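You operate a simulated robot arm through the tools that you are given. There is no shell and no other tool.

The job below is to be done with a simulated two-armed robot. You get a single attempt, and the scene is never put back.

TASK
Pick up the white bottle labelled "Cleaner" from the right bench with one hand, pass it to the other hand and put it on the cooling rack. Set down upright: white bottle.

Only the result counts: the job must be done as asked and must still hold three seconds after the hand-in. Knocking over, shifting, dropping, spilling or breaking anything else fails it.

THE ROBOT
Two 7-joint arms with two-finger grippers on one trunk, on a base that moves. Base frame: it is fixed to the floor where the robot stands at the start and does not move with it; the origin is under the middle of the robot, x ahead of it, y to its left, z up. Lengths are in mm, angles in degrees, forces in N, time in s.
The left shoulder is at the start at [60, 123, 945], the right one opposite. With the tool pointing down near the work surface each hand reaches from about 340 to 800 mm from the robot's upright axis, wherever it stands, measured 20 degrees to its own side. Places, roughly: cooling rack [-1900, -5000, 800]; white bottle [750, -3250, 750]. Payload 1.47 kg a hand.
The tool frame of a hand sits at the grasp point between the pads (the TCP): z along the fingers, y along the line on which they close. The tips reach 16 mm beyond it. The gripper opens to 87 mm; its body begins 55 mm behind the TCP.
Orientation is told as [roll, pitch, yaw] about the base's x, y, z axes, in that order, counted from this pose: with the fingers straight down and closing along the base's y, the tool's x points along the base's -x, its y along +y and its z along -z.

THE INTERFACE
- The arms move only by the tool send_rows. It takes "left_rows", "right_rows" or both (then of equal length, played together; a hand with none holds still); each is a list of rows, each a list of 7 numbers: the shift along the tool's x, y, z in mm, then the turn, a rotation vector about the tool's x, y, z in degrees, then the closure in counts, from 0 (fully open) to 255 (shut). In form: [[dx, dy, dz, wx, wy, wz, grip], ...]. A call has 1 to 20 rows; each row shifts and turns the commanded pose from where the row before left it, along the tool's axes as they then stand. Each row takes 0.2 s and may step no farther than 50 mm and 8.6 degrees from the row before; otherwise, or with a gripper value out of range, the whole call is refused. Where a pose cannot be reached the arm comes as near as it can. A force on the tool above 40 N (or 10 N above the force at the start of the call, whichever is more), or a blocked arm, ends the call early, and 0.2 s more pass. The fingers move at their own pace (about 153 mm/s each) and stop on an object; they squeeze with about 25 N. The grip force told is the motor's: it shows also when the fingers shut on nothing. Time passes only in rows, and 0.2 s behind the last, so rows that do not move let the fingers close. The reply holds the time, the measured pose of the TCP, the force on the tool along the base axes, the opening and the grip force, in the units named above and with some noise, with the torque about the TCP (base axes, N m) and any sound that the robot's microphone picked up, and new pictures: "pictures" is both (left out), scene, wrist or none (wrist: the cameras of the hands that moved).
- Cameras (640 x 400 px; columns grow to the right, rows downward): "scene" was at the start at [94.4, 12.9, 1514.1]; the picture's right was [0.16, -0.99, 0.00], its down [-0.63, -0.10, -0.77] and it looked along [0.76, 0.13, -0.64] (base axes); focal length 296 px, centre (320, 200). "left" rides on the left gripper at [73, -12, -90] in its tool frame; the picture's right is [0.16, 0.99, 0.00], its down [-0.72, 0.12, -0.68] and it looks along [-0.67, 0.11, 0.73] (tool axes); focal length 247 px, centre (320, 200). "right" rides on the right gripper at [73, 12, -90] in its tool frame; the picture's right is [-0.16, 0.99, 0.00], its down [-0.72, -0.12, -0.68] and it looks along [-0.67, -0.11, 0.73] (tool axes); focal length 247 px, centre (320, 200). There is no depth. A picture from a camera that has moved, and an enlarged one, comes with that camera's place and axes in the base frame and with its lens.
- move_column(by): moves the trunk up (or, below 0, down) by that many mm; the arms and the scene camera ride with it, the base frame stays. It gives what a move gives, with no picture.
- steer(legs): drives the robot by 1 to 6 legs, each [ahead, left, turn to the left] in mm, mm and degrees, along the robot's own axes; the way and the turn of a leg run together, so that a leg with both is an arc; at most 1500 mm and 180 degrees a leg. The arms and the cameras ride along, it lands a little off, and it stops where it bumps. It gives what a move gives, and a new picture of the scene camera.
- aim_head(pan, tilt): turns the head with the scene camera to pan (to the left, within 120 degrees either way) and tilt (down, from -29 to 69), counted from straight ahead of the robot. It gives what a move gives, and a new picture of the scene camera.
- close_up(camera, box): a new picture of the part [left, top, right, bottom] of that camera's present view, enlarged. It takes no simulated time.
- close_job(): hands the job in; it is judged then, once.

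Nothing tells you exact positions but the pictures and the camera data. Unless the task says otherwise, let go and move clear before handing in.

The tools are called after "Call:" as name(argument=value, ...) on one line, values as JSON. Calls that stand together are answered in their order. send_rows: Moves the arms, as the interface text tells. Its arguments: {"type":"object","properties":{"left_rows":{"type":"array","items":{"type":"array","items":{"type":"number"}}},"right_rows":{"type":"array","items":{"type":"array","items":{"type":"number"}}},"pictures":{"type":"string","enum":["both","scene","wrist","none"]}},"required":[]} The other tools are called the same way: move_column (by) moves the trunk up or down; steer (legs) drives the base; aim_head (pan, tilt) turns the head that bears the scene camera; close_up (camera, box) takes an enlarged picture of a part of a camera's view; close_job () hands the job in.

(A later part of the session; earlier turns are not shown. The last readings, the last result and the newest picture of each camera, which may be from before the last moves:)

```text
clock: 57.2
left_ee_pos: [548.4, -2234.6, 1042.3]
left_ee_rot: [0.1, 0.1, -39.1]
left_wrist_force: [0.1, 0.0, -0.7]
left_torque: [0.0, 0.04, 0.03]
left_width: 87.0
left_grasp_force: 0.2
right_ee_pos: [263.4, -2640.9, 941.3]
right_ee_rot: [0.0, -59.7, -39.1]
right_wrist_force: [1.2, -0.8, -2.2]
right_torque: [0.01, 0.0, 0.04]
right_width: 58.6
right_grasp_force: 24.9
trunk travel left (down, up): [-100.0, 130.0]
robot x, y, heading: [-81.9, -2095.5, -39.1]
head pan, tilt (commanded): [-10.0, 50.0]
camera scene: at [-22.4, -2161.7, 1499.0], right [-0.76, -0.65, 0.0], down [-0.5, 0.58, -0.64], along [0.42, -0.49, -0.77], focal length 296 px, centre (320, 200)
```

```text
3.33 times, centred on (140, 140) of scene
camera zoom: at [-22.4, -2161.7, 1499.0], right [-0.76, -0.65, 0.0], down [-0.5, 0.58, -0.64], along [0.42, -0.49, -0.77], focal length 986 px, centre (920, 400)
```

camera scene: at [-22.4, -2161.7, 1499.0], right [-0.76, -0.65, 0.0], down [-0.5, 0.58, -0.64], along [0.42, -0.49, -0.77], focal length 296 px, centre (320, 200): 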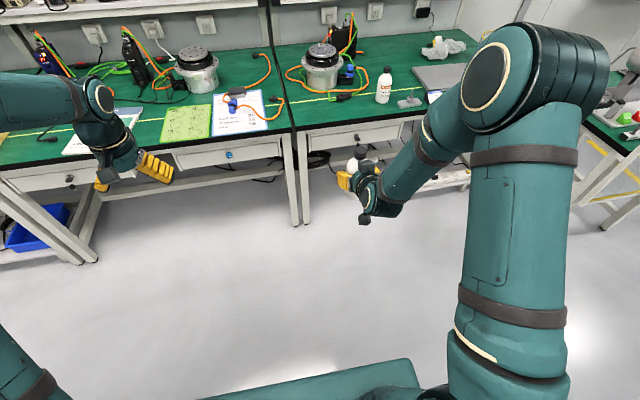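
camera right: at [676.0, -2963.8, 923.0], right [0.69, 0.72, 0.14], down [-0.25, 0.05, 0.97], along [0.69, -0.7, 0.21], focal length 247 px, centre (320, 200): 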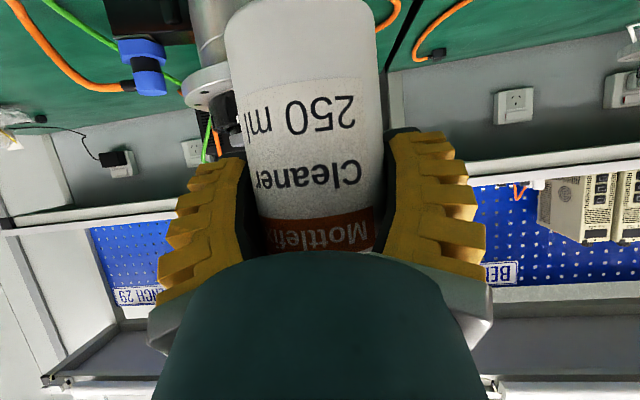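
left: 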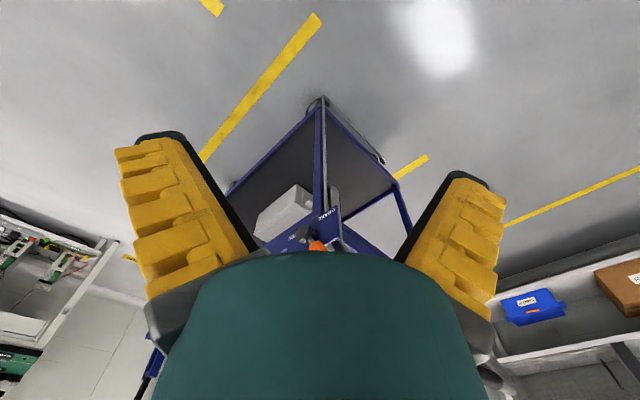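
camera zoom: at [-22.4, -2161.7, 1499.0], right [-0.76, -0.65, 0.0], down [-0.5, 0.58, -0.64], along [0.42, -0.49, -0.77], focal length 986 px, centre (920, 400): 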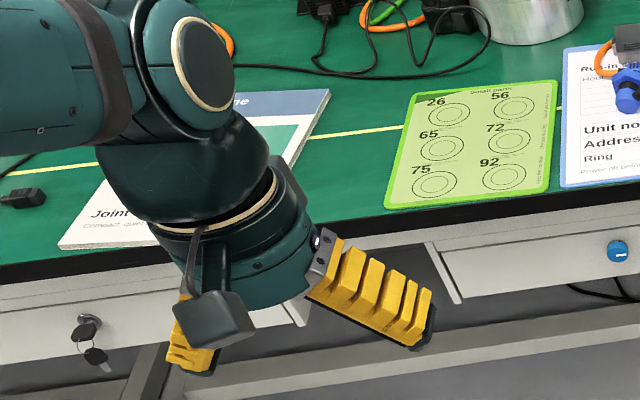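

I'll hold the bottle on the robot's centre line at ~560 mm ahead and meet it there with the left hand coming from above onto the cap. First I bring the right hand to the centre.

Call:
send_rows(right_rows=[[9.9, 24.5, -1.9, 0, 0, 0, 255], [9.9, 24.5, -1.9, 0, 0, 0, 255], [9.9, 24.5, -1.9, 0, 0, 0, 255], [9.9, 24.5, -1.9, 0, 0, 0, 255], [9.9, 24.5, -1.9, 0, 0, 0, 255], [9.9, 24.5, -1.9, 0, 0, 0, 255], [9.9, 24.5, -1.9, 0, 0, 0, 255], [9.9, 24.5, -1.9, 0, 0, 0, 255], [0, 0, 0, 0, 0, 0, 255]], pictures="both")

Call:
aim_head(pan=0, tilt=50)

```text
clock: 59.2
left_ee_pos: [547.6, -2235.6, 1042.9]
left_ee_rot: [0.0, 0.0, -39.1]
left_wrist_force: [0.1, 0.4, -0.1]
left_torque: [0.01, -0.03, 0.01]
left_width: 87.1
left_grasp_force: 0.0
right_ee_pos: [345.5, -2455.7, 879.9]
right_ee_rot: [0.0, -59.8, -39.2]
right_wrist_force: [0.4, -0.4, -2.1]
right_torque: [-0.02, 0.01, 0.03]
right_width: 58.5
right_grasp_force: 25.0
trunk travel left (down, up): [-100.0, 130.0]
robot x, y, heading: [-81.9, -2096.7, -39.0]
head pan, tilt (commanded): [-10.0, 50.0]
camera scene: at [-22.7, -2161.9, 1499.0], right [-0.76, -0.65, 0.0], down [-0.5, 0.58, -0.64], along [0.42, -0.49, -0.77], focal length 296 px, centre (320, 200)
camera right: at [264.1, -2374.9, 861.4], right [0.69, 0.72, 0.14], down [-0.25, 0.05, 0.97], along [0.69, -0.7, 0.21], focal length 247 px, centre (320, 200)
```

scene: 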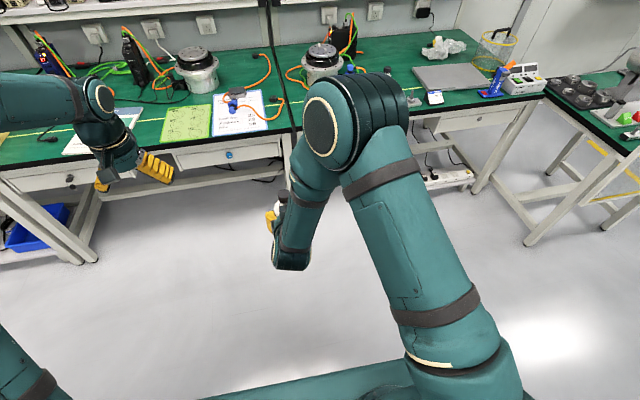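
right: 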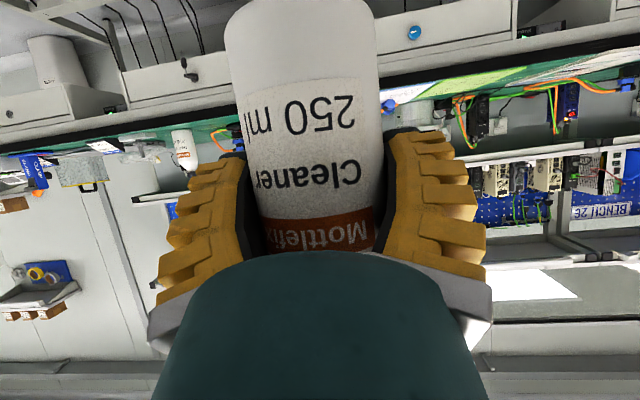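

```text
clock: 59.9
left_ee_pos: [546.8, -2234.5, 1043.2]
left_ee_rot: [0.0, 0.0, -39.1]
left_wrist_force: [0.0, 0.3, -0.5]
left_torque: [0.04, 0.0, 0.01]
left_width: 87.1
left_grasp_force: 0.1
right_ee_pos: [347.5, -2455.8, 879.9]
right_ee_rot: [0.1, -59.8, -39.1]
right_wrist_force: [0.3, -0.9, -2.0]
right_torque: [-0.03, 0.01, -0.01]
right_width: 58.6
right_grasp_force: 25.8
trunk travel left (down, up): [-100.0, 130.0]
robot x, y, heading: [-82.5, -2095.0, -39.2]
head pan, tilt (commanded): [0.0, 50.0]
camera scene: at [-13.1, -2152.0, 1499.0], right [-0.63, -0.78, 0.0], down [-0.59, 0.48, -0.64], along [0.5, -0.41, -0.77], focal length 296 px, centre (320, 200)
```

scene: 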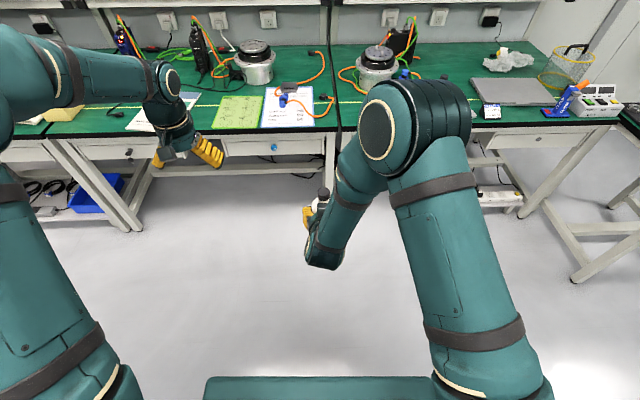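

The right forearm comes down steeply just behind the hand, so I move the bottle farther ahead to open room for the left hand's camera.

Call:
send_rows(right_rows=[[-11.3, -6, 19.5, 0, 0, 0, 255], [-11.3, -6, 19.5, 0, 0, 0, 255], [-11.3, -6, 19.5, 0, 0, 0, 255], [-11.3, -6, 19.5, 0, 0, 0, 255], [-6.3, -6, 10.8, 0, 0, 0, 255], [0, 0, 0, 0, 0, 0, 255]], pictures="scene")

Call:
close_up(camera="scene", box=[240, 100, 400, 240])

```text
clock: 61.3
left_ee_pos: [546.5, -2234.8, 1043.6]
left_ee_rot: [-0.1, 0.0, -39.1]
left_wrist_force: [-0.4, 0.2, -0.5]
left_torque: [-0.02, -0.02, -0.01]
left_width: 87.0
left_grasp_force: 0.1
right_ee_pos: [408.1, -2542.1, 881.2]
right_ee_rot: [0.0, -59.9, -39.1]
right_wrist_force: [-0.6, -0.3, -2.7]
right_torque: [0.01, 0.0, 0.02]
right_width: 58.0
right_grasp_force: 25.1
trunk travel left (down, up): [-100.0, 130.0]
robot x, y, heading: [-77.0, -2098.0, -38.9]
head pan, tilt (commanded): [0.0, 50.0]
camera scene: at [-13.1, -2151.9, 1499.0], right [-0.63, -0.78, 0.0], down [-0.59, 0.48, -0.64], along [0.5, -0.41, -0.77], focal length 296 px, centre (320, 200)
```

scene: 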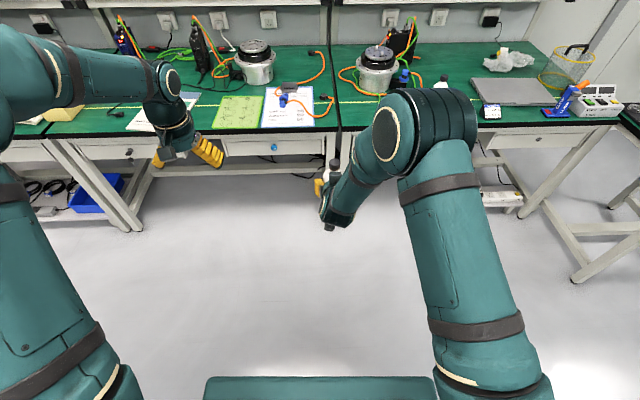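

```text
2.86 times, centred on (320, 170) of scene
camera zoom: at [-13.1, -2151.9, 1499.0], right [-0.63, -0.78, 0.0], down [-0.59, 0.48, -0.64], along [0.5, -0.41, -0.77], focal length 845 px, centre (320, 286)
```

zoom: 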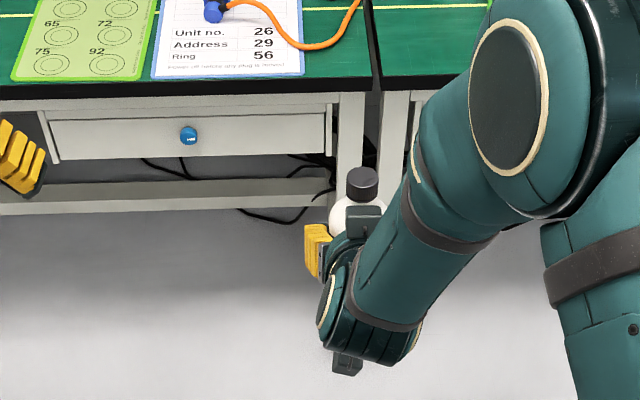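

The bottle's cap is now clear of the forearm. I bring the left hand toward it at hover height with fingers partly closed, stopping 120 mm to the left.

Call:
send_rows(left_rows=[[-12.3, -29.4, -1.7, 0, 0, 0, 60], [-12.3, -29.4, -1.7, 0, 0, 0, 60], [-12.3, -29.4, -1.7, 0, 0, 0, 60], [-12.3, -29.4, -1.7, 0, 0, 0, 60], [-12.3, -29.4, -1.7, 0, 0, 0, 60], [-12.3, -29.4, -1.7, 0, 0, 0, 60], [-12.3, -29.4, -1.7, 0, 0, 0, 60], [0, 0, 0, 0, 0, 0, 60]], pictures="both")

Call:
close_up(camera="scene", box=[220, 60, 420, 240])

```text
clock: 63.1
left_ee_pos: [482.2, -2447.4, 1056.2]
left_ee_rot: [0.0, 0.0, -39.0]
left_wrist_force: [-0.4, -0.2, -1.1]
left_torque: [0.0, 0.0, -0.01]
left_width: 70.6
left_grasp_force: 2.7
right_ee_pos: [408.0, -2542.2, 881.1]
right_ee_rot: [0.0, -59.8, -39.1]
right_wrist_force: [-0.3, 0.2, -2.9]
right_torque: [0.01, -0.01, -0.02]
right_width: 58.5
right_grasp_force: 25.3
trunk travel left (down, up): [-100.0, 130.0]
robot x, y, heading: [-80.1, -2095.1, -39.1]
head pan, tilt (commanded): [0.0, 50.0]
camera scene: at [-13.0, -2151.4, 1499.1], right [-0.63, -0.78, 0.0], down [-0.59, 0.48, -0.64], along [0.5, -0.41, -0.77], focal length 296 px, centre (320, 200)
camera left: at [418.1, -2411.4, 1145.5], right [0.5, 0.87, 0.0], down [0.64, -0.37, 0.68], along [0.59, -0.34, -0.73], focal length 247 px, centre (320, 200)
```

scene: 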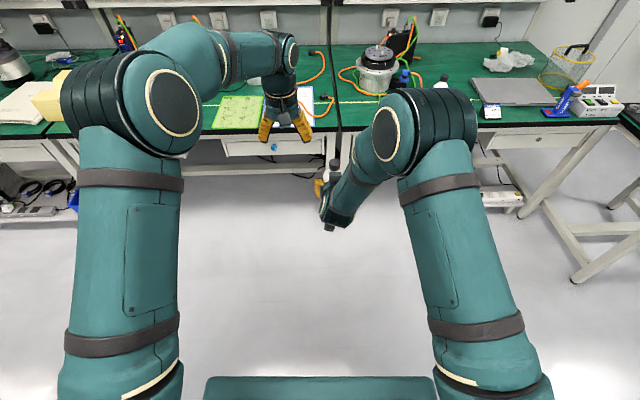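
left: 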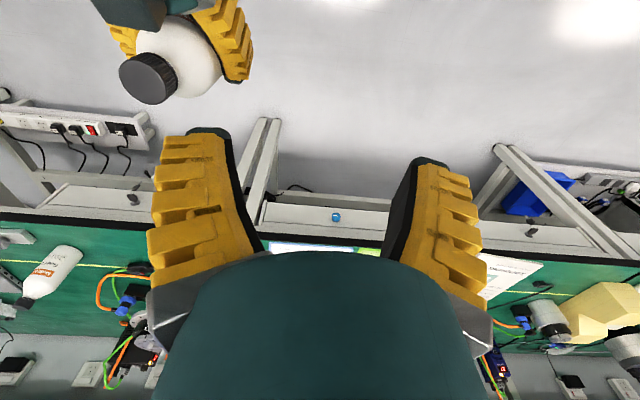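

```text
2.22 times, centred on (320, 150) of scene
camera zoom: at [-13.0, -2151.4, 1499.1], right [-0.63, -0.78, 0.0], down [-0.59, 0.48, -0.64], along [0.5, -0.41, -0.77], focal length 658 px, centre (320, 311)
```

zoom: 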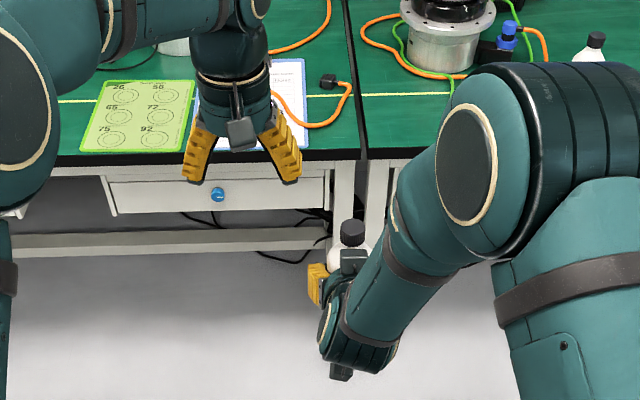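

The left hand hovers level, 120 mm left of the cap, and the cap position agrees with the right TCP within 3 mm. I slide over the cap and check.

Call:
send_rows(left_rows=[[0, -24, 0, 0, 0, 0, 60], [0, -24, 0, 0, 0, 0, 60], [0, -24, 0, 0, 0, 0, 60], [-1, -24, 0, 0, 0, 0, 60], [0, -24, 0, 0, 0, 0, 60], [0, 0, 0, 0, 0, 0, 60]], pictures="both")

Call:
close_up(camera="scene", box=[250, 60, 410, 240])

```text
clock: 64.5
left_ee_pos: [408.5, -2542.1, 1054.6]
left_ee_rot: [0.1, 0.1, -39.0]
left_wrist_force: [0.3, 0.4, 0.3]
left_torque: [0.03, 0.05, 0.02]
left_width: 70.6
left_grasp_force: 3.1
right_ee_pos: [408.0, -2542.9, 880.1]
right_ee_rot: [0.0, -59.8, -39.1]
right_wrist_force: [0.0, 0.4, -3.6]
right_torque: [0.03, -0.04, 0.01]
right_width: 58.5
right_grasp_force: 25.6
trunk travel left (down, up): [-100.0, 130.0]
robot x, y, heading: [-80.9, -2093.4, -39.2]
head pan, tilt (commanded): [0.0, 50.0]
camera scene: at [-12.8, -2151.6, 1499.0], right [-0.63, -0.78, 0.0], down [-0.59, 0.48, -0.64], along [0.5, -0.41, -0.77], focal length 296 px, centre (320, 200)
camera left: at [343.1, -2506.8, 1143.9], right [0.5, 0.87, 0.0], down [0.63, -0.37, 0.68], along [0.59, -0.34, -0.73], focal length 247 px, centre (320, 200)
```

scene: 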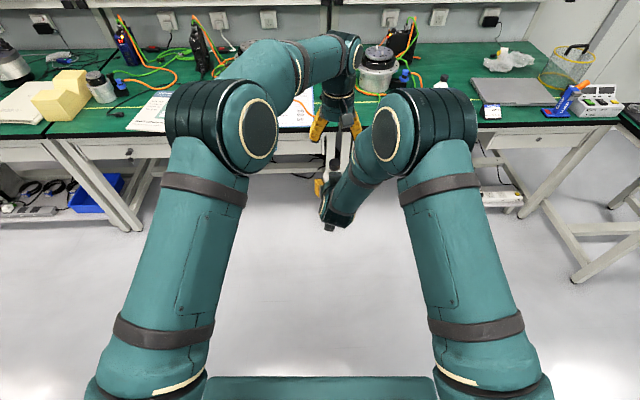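
left: 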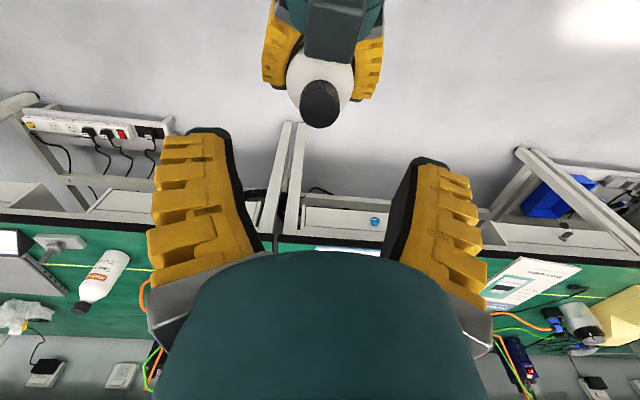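

```text
2.22 times, centred on (330, 150) of scene
camera zoom: at [-12.8, -2151.6, 1499.0], right [-0.63, -0.78, 0.0], down [-0.59, 0.48, -0.64], along [0.5, -0.41, -0.77], focal length 658 px, centre (298, 311)
```

zoom: 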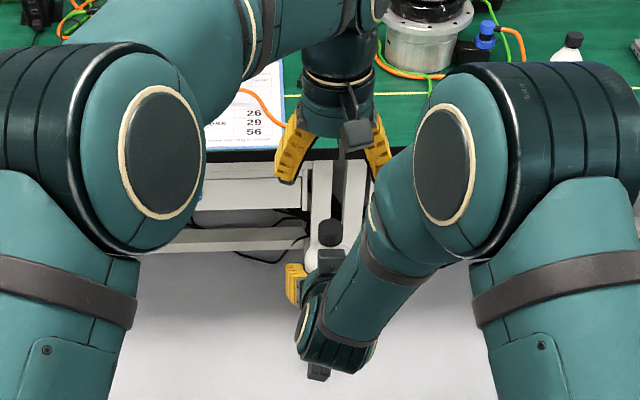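

The left hand is above the cap within about 2 mm. I descend 60 mm and check.

Call:
send_rows(left_rows=[[1, -1, 15, 0, 0, 0, 60], [1, -1, 15, 0, 0, 0, 60], [0, 0, 15, 0, 0, 0, 60], [0, 0, 15, 0, 0, 0, 60], [0, 0, 0, 0, 0, 0, 60]], pictures="both")

Call:
close_up(camera="scene", box=[290, 110, 386, 240])

Call:
close_up(camera="left", box=[220, 20, 420, 220])

```text
clock: 65.7
left_ee_pos: [405.6, -2541.1, 996.9]
left_ee_rot: [0.1, 0.0, -39.2]
left_wrist_force: [0.1, 0.0, 0.6]
left_torque: [0.0, 0.01, 0.05]
left_width: 70.4
left_grasp_force: 2.8
right_ee_pos: [407.9, -2542.9, 880.4]
right_ee_rot: [0.0, -59.9, -39.1]
right_wrist_force: [-0.4, -0.2, -2.8]
right_torque: [0.01, 0.01, 0.02]
right_width: 58.2
right_grasp_force: 24.8
trunk travel left (down, up): [-100.0, 130.0]
robot x, y, heading: [-76.4, -2093.3, -38.7]
head pan, tilt (commanded): [0.0, 50.0]
camera scene: at [-13.1, -2151.9, 1499.1], right [-0.63, -0.78, 0.0], down [-0.59, 0.48, -0.64], along [0.5, -0.41, -0.77], focal length 296 px, centre (320, 200)
camera left: at [341.5, -2505.6, 1085.4], right [0.5, 0.87, 0.0], down [0.64, -0.37, 0.68], along [0.59, -0.34, -0.73], focal length 247 px, centre (320, 200)
```

scene: 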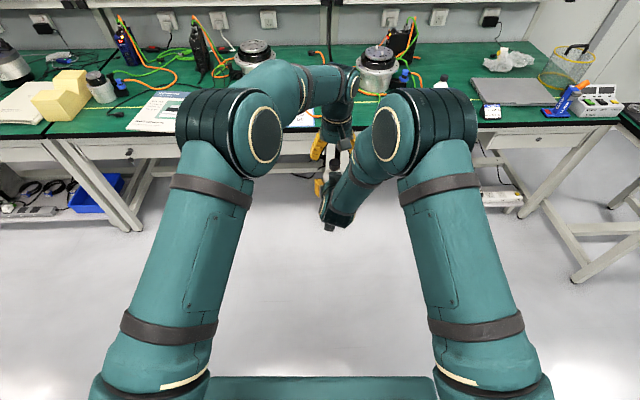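
left: 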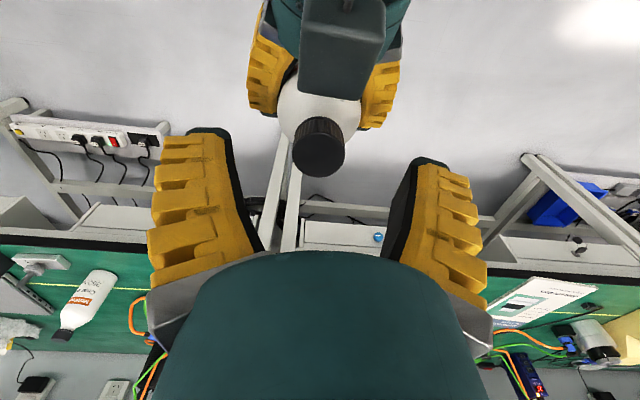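

```text
3.08 times, centred on (338, 175) of scene
camera zoom: at [-13.1, -2151.9, 1499.1], right [-0.63, -0.78, 0.0], down [-0.59, 0.48, -0.64], along [0.5, -0.41, -0.77], focal length 910 px, centre (265, 277)
```

zoom: 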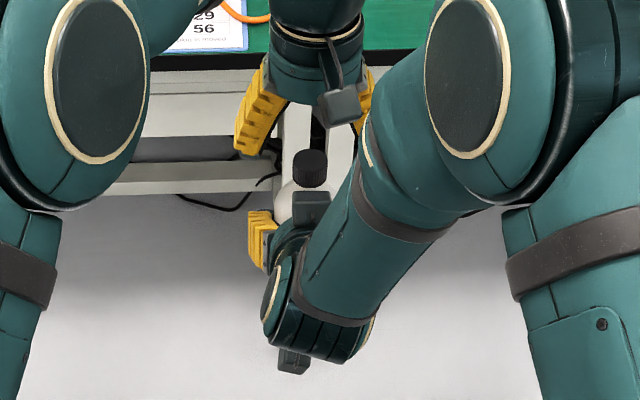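

```text
2.00 times, centred on (320, 120) of left
camera zoom: at [341.5, -2505.6, 1085.4], right [0.5, 0.87, 0.0], down [0.64, -0.37, 0.68], along [0.59, -0.34, -0.73], focal length 494 px, centre (320, 360)
```

zoom: 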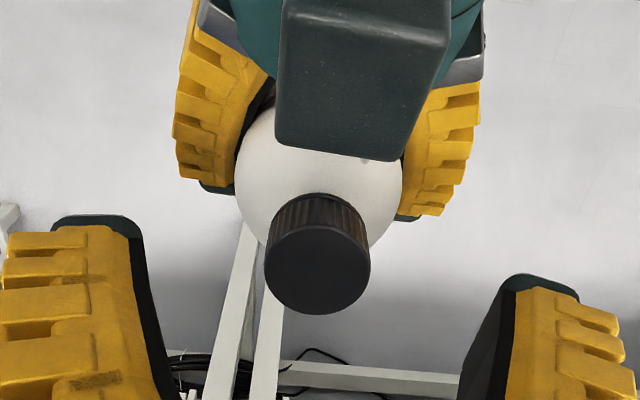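

The cap is centred between the left fingers. I descend the remaining 36 mm.

Call:
send_rows(left_rows=[[-1, -1, 12, 0, 0, 0, 60], [0, 0, 12, 0, 0, 0, 60], [0, 0, 12, 0, 0, 0, 60], [0, 0, 0, 0, 0, 0, 60]], pictures="both")

Call:
close_up(camera="scene", box=[290, 110, 386, 240])

Call:
close_up(camera="left", box=[220, 40, 420, 240])

```text
clock: 66.7
left_ee_pos: [406.8, -2543.6, 959.0]
left_ee_rot: [0.0, 0.0, -39.1]
left_wrist_force: [-0.2, -0.2, 0.5]
left_torque: [-0.05, -0.03, -0.01]
left_width: 70.7
left_grasp_force: 3.0
right_ee_pos: [408.1, -2542.6, 880.6]
right_ee_rot: [0.0, -59.9, -39.1]
right_wrist_force: [0.0, 0.5, -2.3]
right_torque: [-0.02, 0.02, 0.01]
right_width: 58.6
right_grasp_force: 25.5
trunk travel left (down, up): [-100.0, 130.0]
robot x, y, heading: [-80.6, -2095.2, -39.0]
head pan, tilt (commanded): [0.0, 50.0]
camera scene: at [-13.1, -2151.8, 1499.1], right [-0.63, -0.78, 0.0], down [-0.59, 0.48, -0.64], along [0.5, -0.41, -0.77], focal length 296 px, centre (320, 200)
camera left: at [342.0, -2507.9, 1048.3], right [0.5, 0.87, 0.0], down [0.63, -0.37, 0.68], along [0.59, -0.34, -0.73], focal length 247 px, centre (320, 200)
```

scene: 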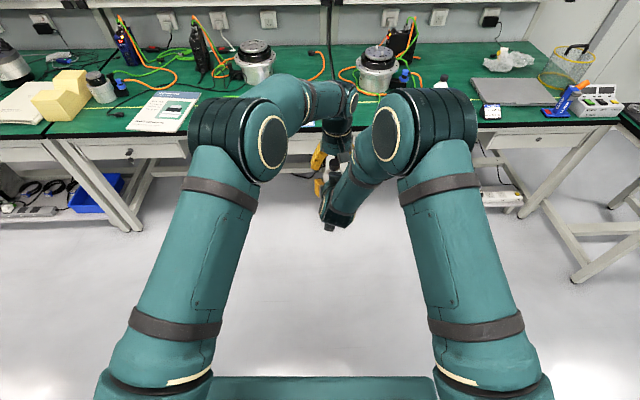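
left: 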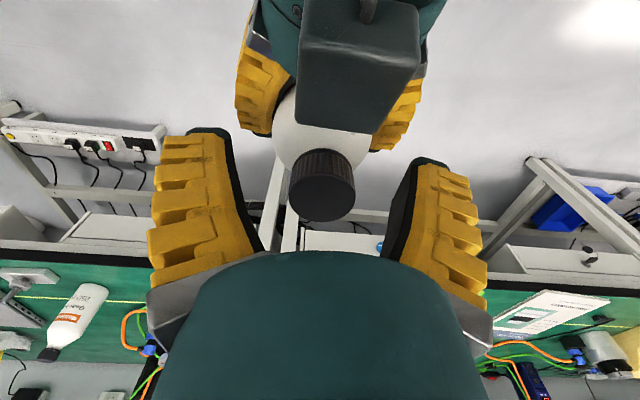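

```text
3.08 times, centred on (338, 175) of scene
camera zoom: at [-13.1, -2151.8, 1499.1], right [-0.63, -0.78, 0.0], down [-0.59, 0.48, -0.64], along [0.5, -0.41, -0.77], focal length 910 px, centre (265, 277)
```

zoom: 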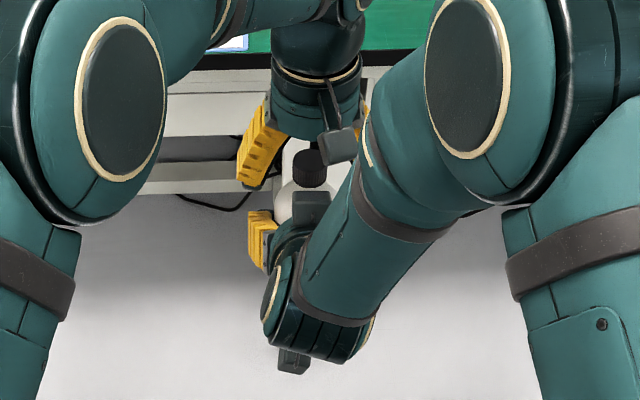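

```text
2.00 times, centred on (320, 140) of left
camera zoom: at [342.0, -2507.9, 1048.3], right [0.5, 0.87, 0.0], down [0.63, -0.37, 0.68], along [0.59, -0.34, -0.73], focal length 494 px, centre (320, 320)
```

zoom: 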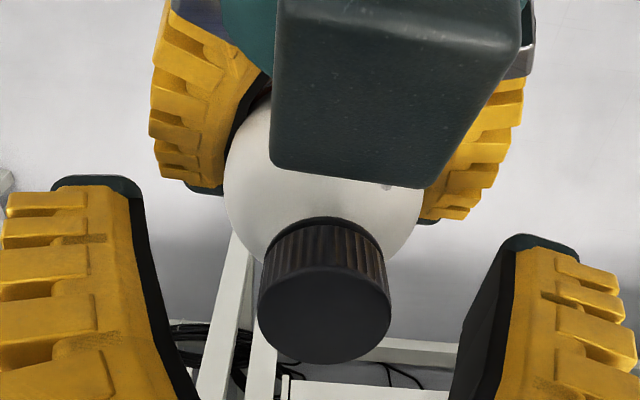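

The cap sits between the left pads, its top about 6 mm above the TCP. I close the left gripper on the cap while the right hand still holds.

Call:
send_rows(left_rows=[[0, 0, 0, 0, 0, 0, 255], [0, 0, 0, 0, 0, 0, 255], [0, 0, 0, 0, 0, 0, 255], [0, 0, 0, 0, 0, 0, 255], [0, 0, 0, 0, 0, 0, 255]], pictures="both")

Call:
close_up(camera="left", box=[220, 40, 420, 240])

```text
clock: 67.9
left_ee_pos: [406.0, -2543.2, 958.3]
left_ee_rot: [0.0, -0.1, -39.1]
left_wrist_force: [4.1, 4.4, -0.1]
left_torque: [0.02, -0.05, 0.01]
left_width: 23.2
left_grasp_force: 25.1
right_ee_pos: [407.1, -2544.2, 880.2]
right_ee_rot: [0.0, -59.9, -39.2]
right_wrist_force: [-2.9, -3.6, -3.0]
right_torque: [0.32, -0.22, 0.03]
right_width: 58.7
right_grasp_force: 24.8
trunk travel left (down, up): [-100.0, 130.0]
robot x, y, heading: [-77.5, -2096.3, -38.8]
head pan, tilt (commanded): [0.0, 50.0]
camera scene: at [-13.1, -2151.9, 1499.0], right [-0.63, -0.78, 0.0], down [-0.59, 0.48, -0.64], along [0.5, -0.41, -0.77], focal length 296 px, centre (320, 200)
camera left: at [342.3, -2507.8, 1048.4], right [0.5, 0.87, 0.0], down [0.63, -0.37, 0.68], along [0.59, -0.34, -0.73], focal length 247 px, centre (320, 200)
```

scene: 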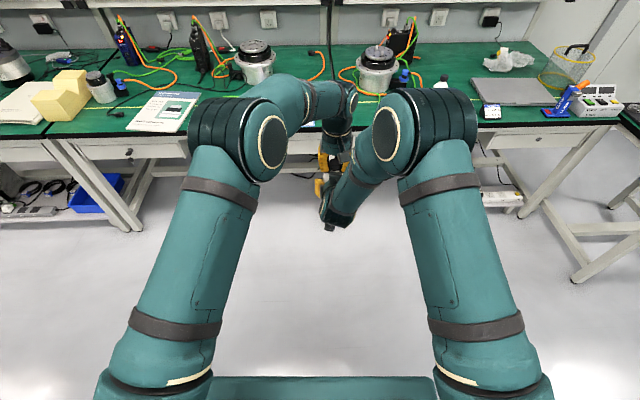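
left: 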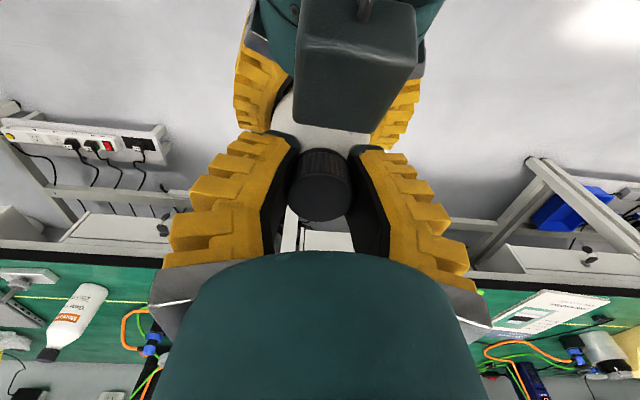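

```text
2.00 times, centred on (320, 140) of left
camera zoom: at [342.3, -2507.8, 1048.4], right [0.5, 0.87, 0.0], down [0.63, -0.37, 0.68], along [0.59, -0.34, -0.73], focal length 494 px, centre (320, 320)
```

zoom: 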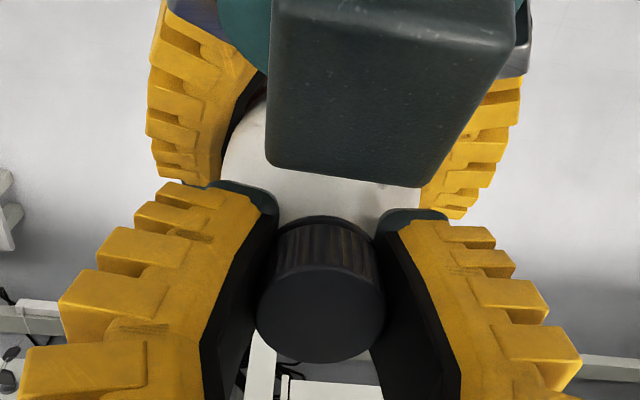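

Both hands hold the bottle (left 25 N on the cap). There is a small ~6 N lateral preload between the arms; I relieve it slightly before letting go with the right hand.

Call:
send_rows(left_rows=[[0, 1, 0, 0, 0, 0, 255], [0, 0, 0, 0, 0, 0, 255]], pictures="none")

```text
clock: 68.5
left_ee_pos: [408.3, -2543.3, 958.2]
left_ee_rot: [0.0, 0.0, -39.1]
left_wrist_force: [1.3, 2.6, 0.1]
left_torque: [0.02, -0.01, -0.01]
left_width: 23.0
left_grasp_force: 25.4
right_ee_pos: [409.0, -2542.9, 881.3]
right_ee_rot: [0.0, -59.8, -39.1]
right_wrist_force: [-1.2, -3.0, -3.5]
right_torque: [0.28, -0.05, -0.03]
right_width: 58.4
right_grasp_force: 24.8
trunk travel left (down, up): [-100.0, 130.0]
robot x, y, heading: [-83.1, -2095.8, -39.1]
head pan, tilt (commanded): [0.0, 50.0]
```

Call:
send_rows(left_rows=[[0, 0.8, 0, 0, 0, 0, 255], [0, 0, 0, 0, 0, 0, 255]], pictures="none")

```text
clock: 69.1
left_ee_pos: [407.4, -2542.7, 959.0]
left_ee_rot: [0.1, 0.0, -39.2]
left_wrist_force: [-1.7, 0.4, -0.2]
left_torque: [-0.03, -0.01, 0.03]
left_width: 22.7
left_grasp_force: 24.9
right_ee_pos: [406.6, -2543.3, 881.1]
right_ee_rot: [0.0, -60.0, -39.1]
right_wrist_force: [1.1, -0.6, 0.2]
right_torque: [0.05, 0.08, -0.02]
right_width: 58.3
right_grasp_force: 24.9
trunk travel left (down, up): [-100.0, 130.0]
robot x, y, heading: [-78.2, -2100.7, -39.0]
head pan, tilt (commanded): [0.0, 50.0]
```

Preload is relieved. Now I open the right gripper.

Call:
send_rows(right_rows=[[0, 0, 0, 0, 0, 0, 120], [0, 0, 0, 0, 0, 0, 60], [0, 0, 0, 0, 0, 0, 0], [0, 0, 0, 0, 0, 0, 0]], left_rows=[[0, 0, 0, 0, 0, 0, 255], [0, 0, 0, 0, 0, 0, 255], [0, 0, 0, 0, 0, 0, 255], [0, 0, 0, 0, 0, 0, 255]], pictures="both")

```text
clock: 70.1
left_ee_pos: [407.7, -2542.7, 959.5]
left_ee_rot: [0.0, 0.0, -39.2]
left_wrist_force: [0.1, 1.1, 0.0]
left_torque: [0.0, 0.01, -0.01]
left_width: 22.6
left_grasp_force: 24.9
right_ee_pos: [407.7, -2542.9, 880.1]
right_ee_rot: [0.0, -59.8, -39.1]
right_wrist_force: [0.6, 0.3, 0.6]
right_torque: [0.0, 0.01, 0.0]
right_width: 86.9
right_grasp_force: 0.1
trunk travel left (down, up): [-100.0, 130.0]
robot x, y, heading: [-79.6, -2095.2, -39.1]
head pan, tilt (commanded): [0.0, 50.0]
camera scene: at [-13.1, -2151.9, 1499.0], right [-0.63, -0.78, 0.0], down [-0.59, 0.48, -0.64], along [0.5, -0.41, -0.77], focal length 296 px, centre (320, 200)
camera right: at [325.3, -2462.6, 862.0], right [0.68, 0.72, 0.14], down [-0.25, 0.05, 0.97], along [0.69, -0.7, 0.21], focal length 247 px, centre (320, 200)
camera left: at [343.3, -2506.7, 1048.7], right [0.5, 0.87, 0.0], down [0.63, -0.37, 0.68], along [0.59, -0.34, -0.73], focal length 247 px, centre (320, 200)
```

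scene: 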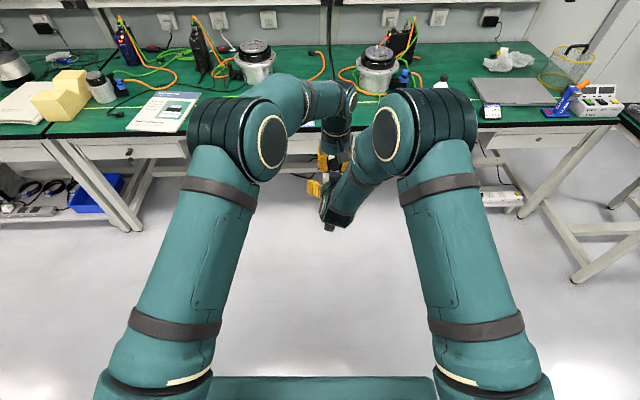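
right: 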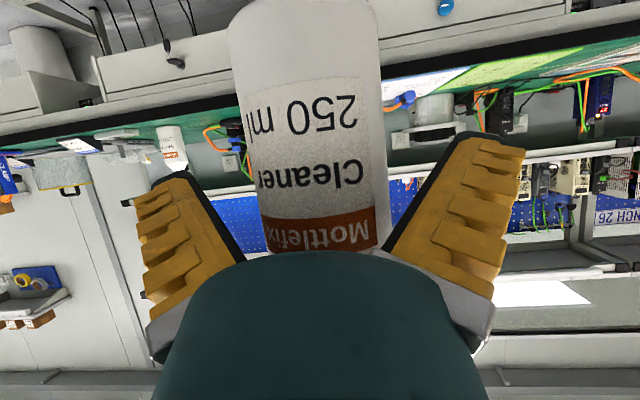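
left: 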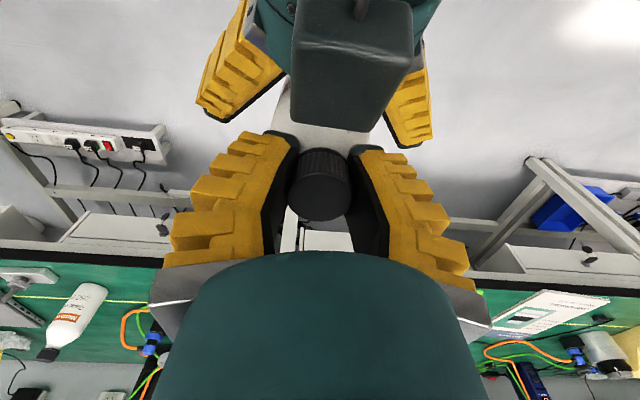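

The left hand holds the bottle alone and it hangs still. I retreat the right hand straight back, horizontally.

Call:
send_rows(right_rows=[[6, 0, -10.4, 0, 0, 0, 0], [12.5, 0, -21.6, 0, 0, 0, 0], [12.5, 0, -21.6, 0, 0, 0, 0], [12.5, 0, -21.6, 0, 0, 0, 0], [12.5, 0, -21.6, 0, 0, 0, 0], [12.5, 0, -21.6, 0, 0, 0, 0], [0, 0, 0, 0, 0, 0, 0]], left_rows=[[0, 0, 0, 0, 0, 0, 255], [0, 0, 0, 0, 0, 0, 255], [0, 0, 0, 0, 0, 0, 255], [0, 0, 0, 0, 0, 0, 255], [0, 0, 0, 0, 0, 0, 255], [0, 0, 0, 0, 0, 0, 255], [0, 0, 0, 0, 0, 0, 255]], pictures="both")

```text
clock: 71.7
left_ee_pos: [407.7, -2542.3, 960.0]
left_ee_rot: [0.0, 0.0, -39.0]
left_wrist_force: [0.6, -0.3, -0.3]
left_torque: [-0.01, -0.01, 0.01]
left_width: 21.8
left_grasp_force: 24.9
right_ee_pos: [298.8, -2456.8, 881.4]
right_ee_rot: [0.1, -60.0, -39.2]
right_wrist_force: [-0.1, -0.3, -0.7]
right_torque: [0.02, -0.02, 0.02]
right_width: 86.9
right_grasp_force: 0.1
trunk travel left (down, up): [-100.0, 130.0]
robot x, y, heading: [-81.3, -2096.6, -39.1]
head pan, tilt (commanded): [0.0, 50.0]
camera scene: at [-12.9, -2152.1, 1499.0], right [-0.63, -0.78, 0.0], down [-0.59, 0.48, -0.64], along [0.5, -0.41, -0.77], focal length 296 px, centre (320, 200)
camera right: at [217.0, -2376.4, 862.9], right [0.69, 0.72, 0.14], down [-0.25, 0.05, 0.97], along [0.69, -0.7, 0.21], focal length 247 px, centre (320, 200)
camera left: at [343.4, -2506.9, 1048.6], right [0.5, 0.87, 0.0], down [0.63, -0.37, 0.68], along [0.59, -0.34, -0.73], focal length 247 px, centre (320, 200)
```

scene: 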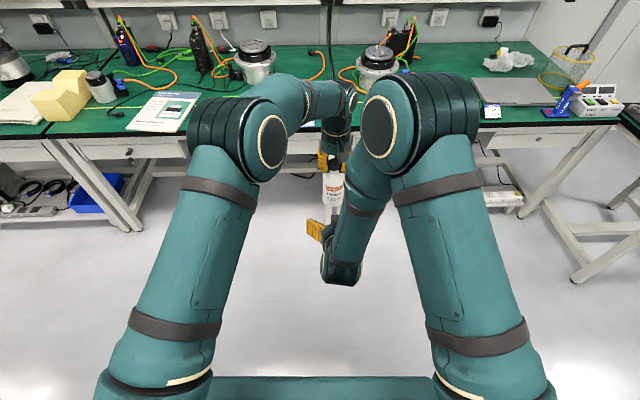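
right: 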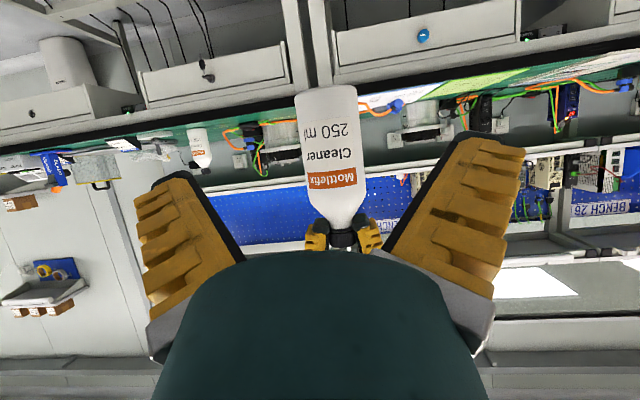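
left: 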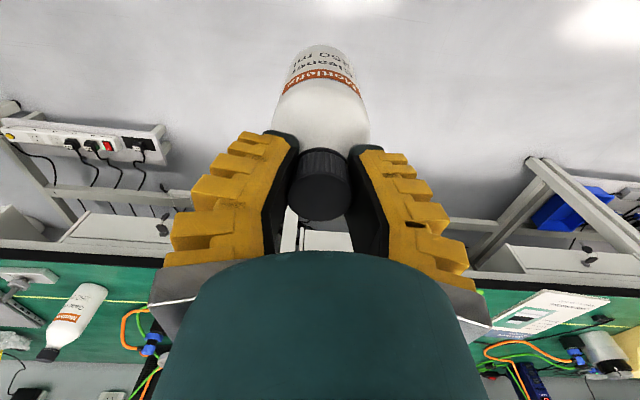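

The bottle now hangs from the left hand alone, upright. The reported width is creeping slightly, so I check for slip with a close view.

Call:
close_up(camera="left", box=[220, 40, 420, 240])

Call:
close_up(camera="right", box=[270, 70, 400, 260])

Call:
send_rows(left_rows=[[0, 0, 0, 0, 0, 0, 255], [0, 0, 0, 0, 0, 0, 255], [0, 0, 0, 0, 0, 0, 255], [0, 0, 0, 0, 0, 0, 255], [0, 0, 0, 0, 0, 0, 255], [0, 0, 0, 0, 0, 0, 255]], pictures="none")

Call:
close_up(camera="left", box=[220, 40, 420, 240])

```text
2.00 times, centred on (320, 140) of left
camera zoom: at [343.4, -2506.9, 1048.6], right [0.5, 0.87, 0.0], down [0.63, -0.37, 0.68], along [0.59, -0.34, -0.73], focal length 494 px, centre (320, 320)
```

zoom: 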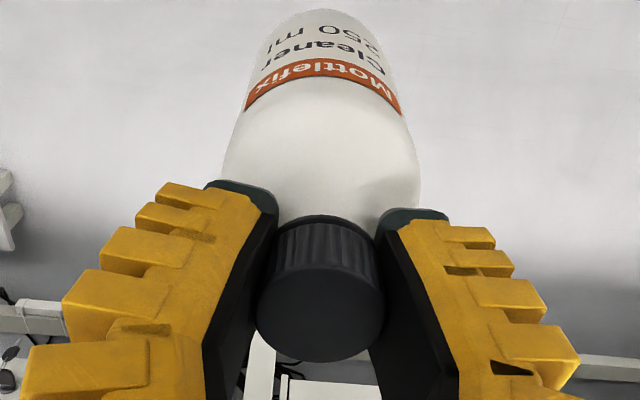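

```text
2.11 times, centred on (335, 165) of right
camera zoom: at [217.0, -2376.4, 862.9], right [0.69, 0.72, 0.14], down [-0.25, 0.05, 0.97], along [0.69, -0.7, 0.21], focal length 520 px, centre (288, 274)
```

zoom: 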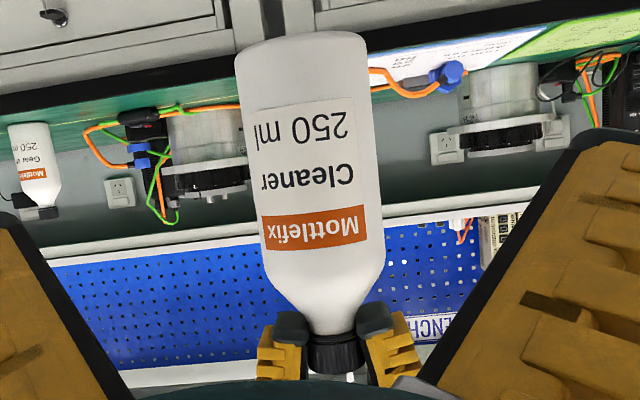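

```text
clock: 73.1
left_ee_pos: [407.6, -2543.3, 960.2]
left_ee_rot: [0.0, 0.0, -39.1]
left_wrist_force: [0.2, 0.9, 0.1]
left_torque: [0.0, -0.01, 0.02]
left_width: 21.8
left_grasp_force: 24.8
right_ee_pos: [299.7, -2456.6, 882.1]
right_ee_rot: [0.0, -59.8, -39.1]
right_wrist_force: [0.2, -0.4, 1.0]
right_torque: [0.0, 0.0, 0.03]
right_width: 87.1
right_grasp_force: 0.1
trunk travel left (down, up): [-100.0, 130.0]
robot x, y, heading: [-82.6, -2095.4, -39.2]
head pan, tilt (commanded): [0.0, 50.0]
```

```text
2.00 times, centred on (320, 140) of left
camera zoom: at [343.3, -2506.7, 1048.7], right [0.5, 0.87, 0.0], down [0.63, -0.37, 0.68], along [0.59, -0.34, -0.73], focal length 494 px, centre (320, 320)
```

zoom: 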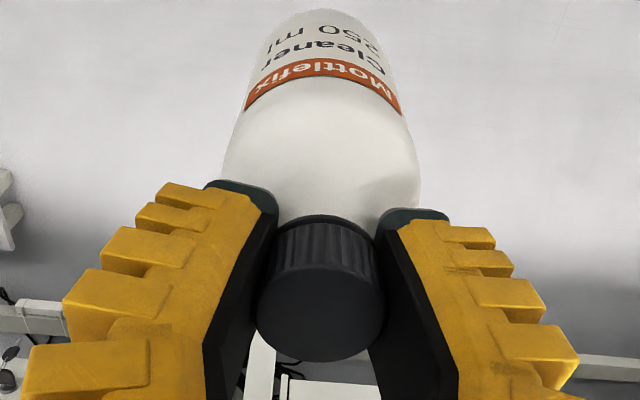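

The grip is steady (no slip between views). I park the right arm back and to the right, out of the way.

Call:
send_rows(right_rows=[[-2.9, -29, -19, 0, 0, 0, 0], [-2.9, -29, -19, 0, 0, 0, 0], [-2.9, -29, -19, 0, 0, 0, 0], [-2.9, -29, -19, 0, 0, 0, 0], [-2.9, -29, -19, 0, 0, 0, 0], [-2.9, -29, -19, 0, 0, 0, 0], [-2.9, -29, -19, 0, 0, 0, 0], [-2.9, -29, -19, 0, 0, 0, 0], [-2.9, -29, -19, 0, 0, 0, 0], [-2.9, -29, -19, 0, 0, 0, 0], [0, 0, 0, 0, 0, 0, 0]], pictures="both")

```text
clock: 75.5
left_ee_pos: [408.5, -2542.2, 958.9]
left_ee_rot: [0.1, 0.0, -39.2]
left_wrist_force: [0.6, 0.2, 0.5]
left_torque: [0.01, 0.02, 0.01]
left_width: 21.0
left_grasp_force: 24.8
right_ee_pos: [56.2, -2641.7, 981.5]
right_ee_rot: [0.0, -59.8, -39.0]
right_wrist_force: [0.7, 0.1, -0.4]
right_torque: [0.03, -0.01, -0.03]
right_width: 87.2
right_grasp_force: 0.2
right hand out of reach, approached as far as the arm can: row 4, 5, 6, 7, 8, 9
trunk travel left (down, up): [-100.0, 130.0]
robot x, y, heading: [-80.8, -2096.9, -39.3]
head pan, tilt (commanded): [0.0, 50.0]
camera scene: at [-12.4, -2152.0, 1499.0], right [-0.63, -0.78, 0.0], down [-0.59, 0.48, -0.64], along [0.5, -0.41, -0.77], focal length 296 px, centre (320, 200)
camera right: at [-25.2, -2561.6, 963.3], right [0.68, 0.72, 0.14], down [-0.25, 0.05, 0.97], along [0.69, -0.7, 0.21], focal length 247 px, centre (320, 200)
```

scene: 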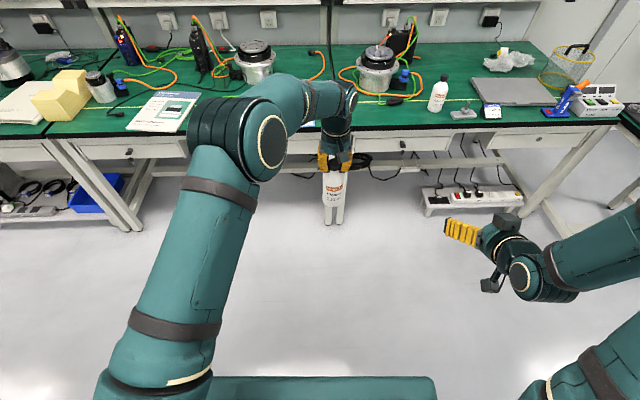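
right: 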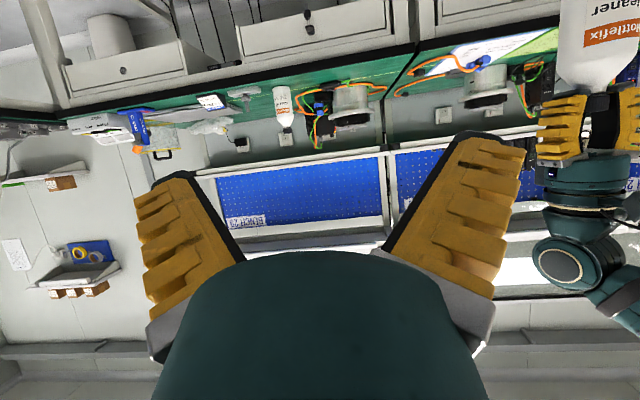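

The right arm is parked and the bottle hangs vertically. I compare the left grip again since the width reading still creeps.

Call:
close_up(camera="left", box=[270, 120, 370, 240])

Call:
close_up(camera="scene", box=[300, 120, 370, 230])

Call:
send_rows(left_rows=[[0, 0, 0, 0, 0, 0, 255], [0, 0, 0, 0, 0, 0, 255], [0, 0, 0, 0, 0, 0, 255], [0, 0, 0, 0, 0, 0, 255], [0, 0, 0, 0, 0, 0, 255], [0, 0, 0, 0, 0, 0, 255], [0, 0, 0, 0, 0, 0, 255], [0, 0, 0, 0, 0, 0, 255], [0, 0, 0, 0, 0, 0, 255], [0, 0, 0, 0, 0, 0, 255]], pictures="none")

Call:
close_up(camera="left", box=[270, 120, 370, 240])

```text
3.33 times, centred on (320, 180) of left
camera zoom: at [343.9, -2506.7, 1048.5], right [0.5, 0.87, 0.0], down [0.64, -0.37, 0.68], along [0.59, -0.34, -0.73], focal length 823 px, centre (320, 267)
```

zoom: 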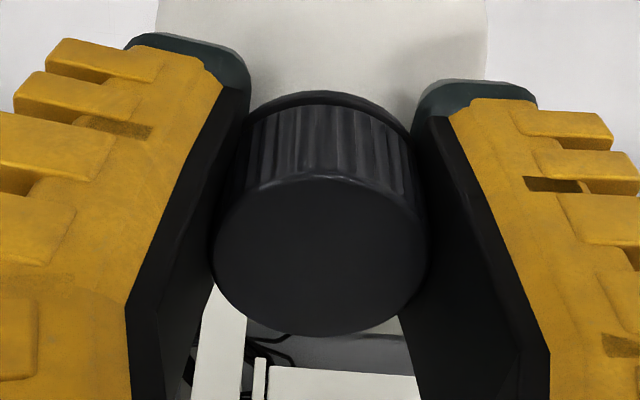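

```text
3.64 times, centred on (335, 175) of scene
camera zoom: at [-12.4, -2152.0, 1499.0], right [-0.63, -0.78, 0.0], down [-0.59, 0.48, -0.64], along [0.5, -0.41, -0.77], focal length 1076 px, centre (266, 291)
```

zoom: 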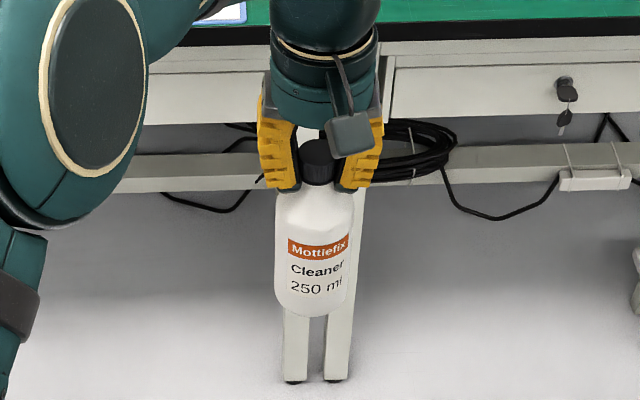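

```text
clock: 77.7
left_ee_pos: [408.5, -2543.1, 959.7]
left_ee_rot: [0.0, -0.1, -39.2]
left_wrist_force: [0.1, 0.1, -0.6]
left_torque: [0.0, -0.03, -0.04]
left_width: 20.2
left_grasp_force: 25.0
right_ee_pos: [56.4, -2641.6, 982.1]
right_ee_rot: [0.1, -59.8, -39.1]
right_wrist_force: [-0.3, 0.3, -0.3]
right_torque: [0.04, 0.0, -0.01]
right_width: 87.2
right_grasp_force: 0.0
trunk travel left (down, up): [-100.0, 130.0]
robot x, y, heading: [-82.0, -2096.2, -39.1]
head pan, tilt (commanded): [0.0, 50.0]
```

```text
3.33 times, centred on (320, 180) of left
camera zoom: at [343.3, -2506.7, 1048.7], right [0.5, 0.87, 0.0], down [0.63, -0.37, 0.68], along [0.59, -0.34, -0.73], focal length 823 px, centre (320, 267)
```

zoom: 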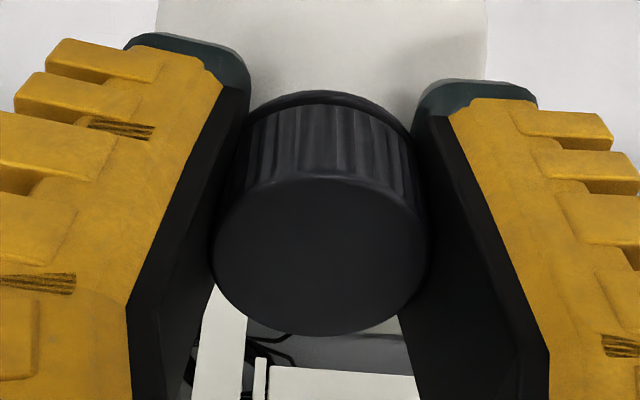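

The pads and cap look identical in both pictures, so the bottle is not slipping (the reading merely drifts). I draw the bottle in to a compact travel pose.

Call:
send_rows(left_rows=[[10, 12.5, -5, 0, 0, 0, 255], [10, 12.5, -5, 0, 0, 0, 255], [10, 12.5, -5, 0, 0, 0, 255], [10, 12.5, -5, 0, 0, 0, 255], [10, 12.5, -5, 0, 0, 0, 255], [10, 12.5, -5, 0, 0, 0, 255], [10, 12.5, -5, 0, 0, 0, 255], [10, 12.5, -5, 0, 0, 0, 255], [0, 0, 0, 0, 0, 0, 255]], pictures="scene")

```text
clock: 79.7
left_ee_pos: [407.8, -2413.0, 998.4]
left_ee_rot: [-0.1, 0.0, -39.1]
left_wrist_force: [-1.2, 0.5, -3.8]
left_torque: [0.02, -0.02, -0.01]
left_width: 20.1
left_grasp_force: 25.1
right_ee_pos: [57.0, -2641.5, 981.5]
right_ee_rot: [0.1, -59.7, -39.2]
right_wrist_force: [0.2, 0.9, 0.5]
right_torque: [0.04, -0.01, -0.01]
right_width: 86.9
right_grasp_force: 0.0
trunk travel left (down, up): [-100.0, 130.0]
robot x, y, heading: [-86.0, -2095.8, -39.2]
head pan, tilt (commanded): [0.0, 50.0]
camera scene: at [-13.0, -2152.2, 1499.0], right [-0.63, -0.78, 0.0], down [-0.59, 0.48, -0.64], along [0.5, -0.41, -0.77], focal length 296 px, centre (320, 200)
```

scene: 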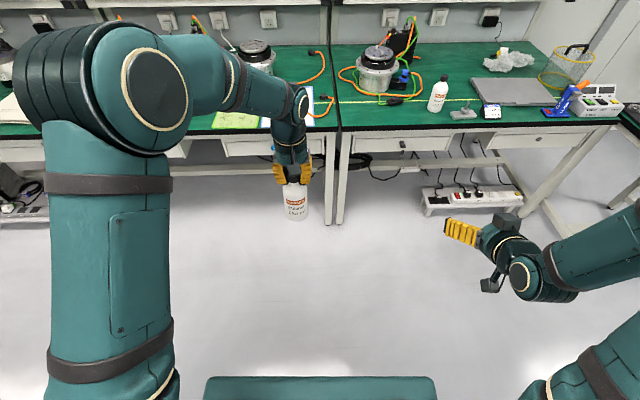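

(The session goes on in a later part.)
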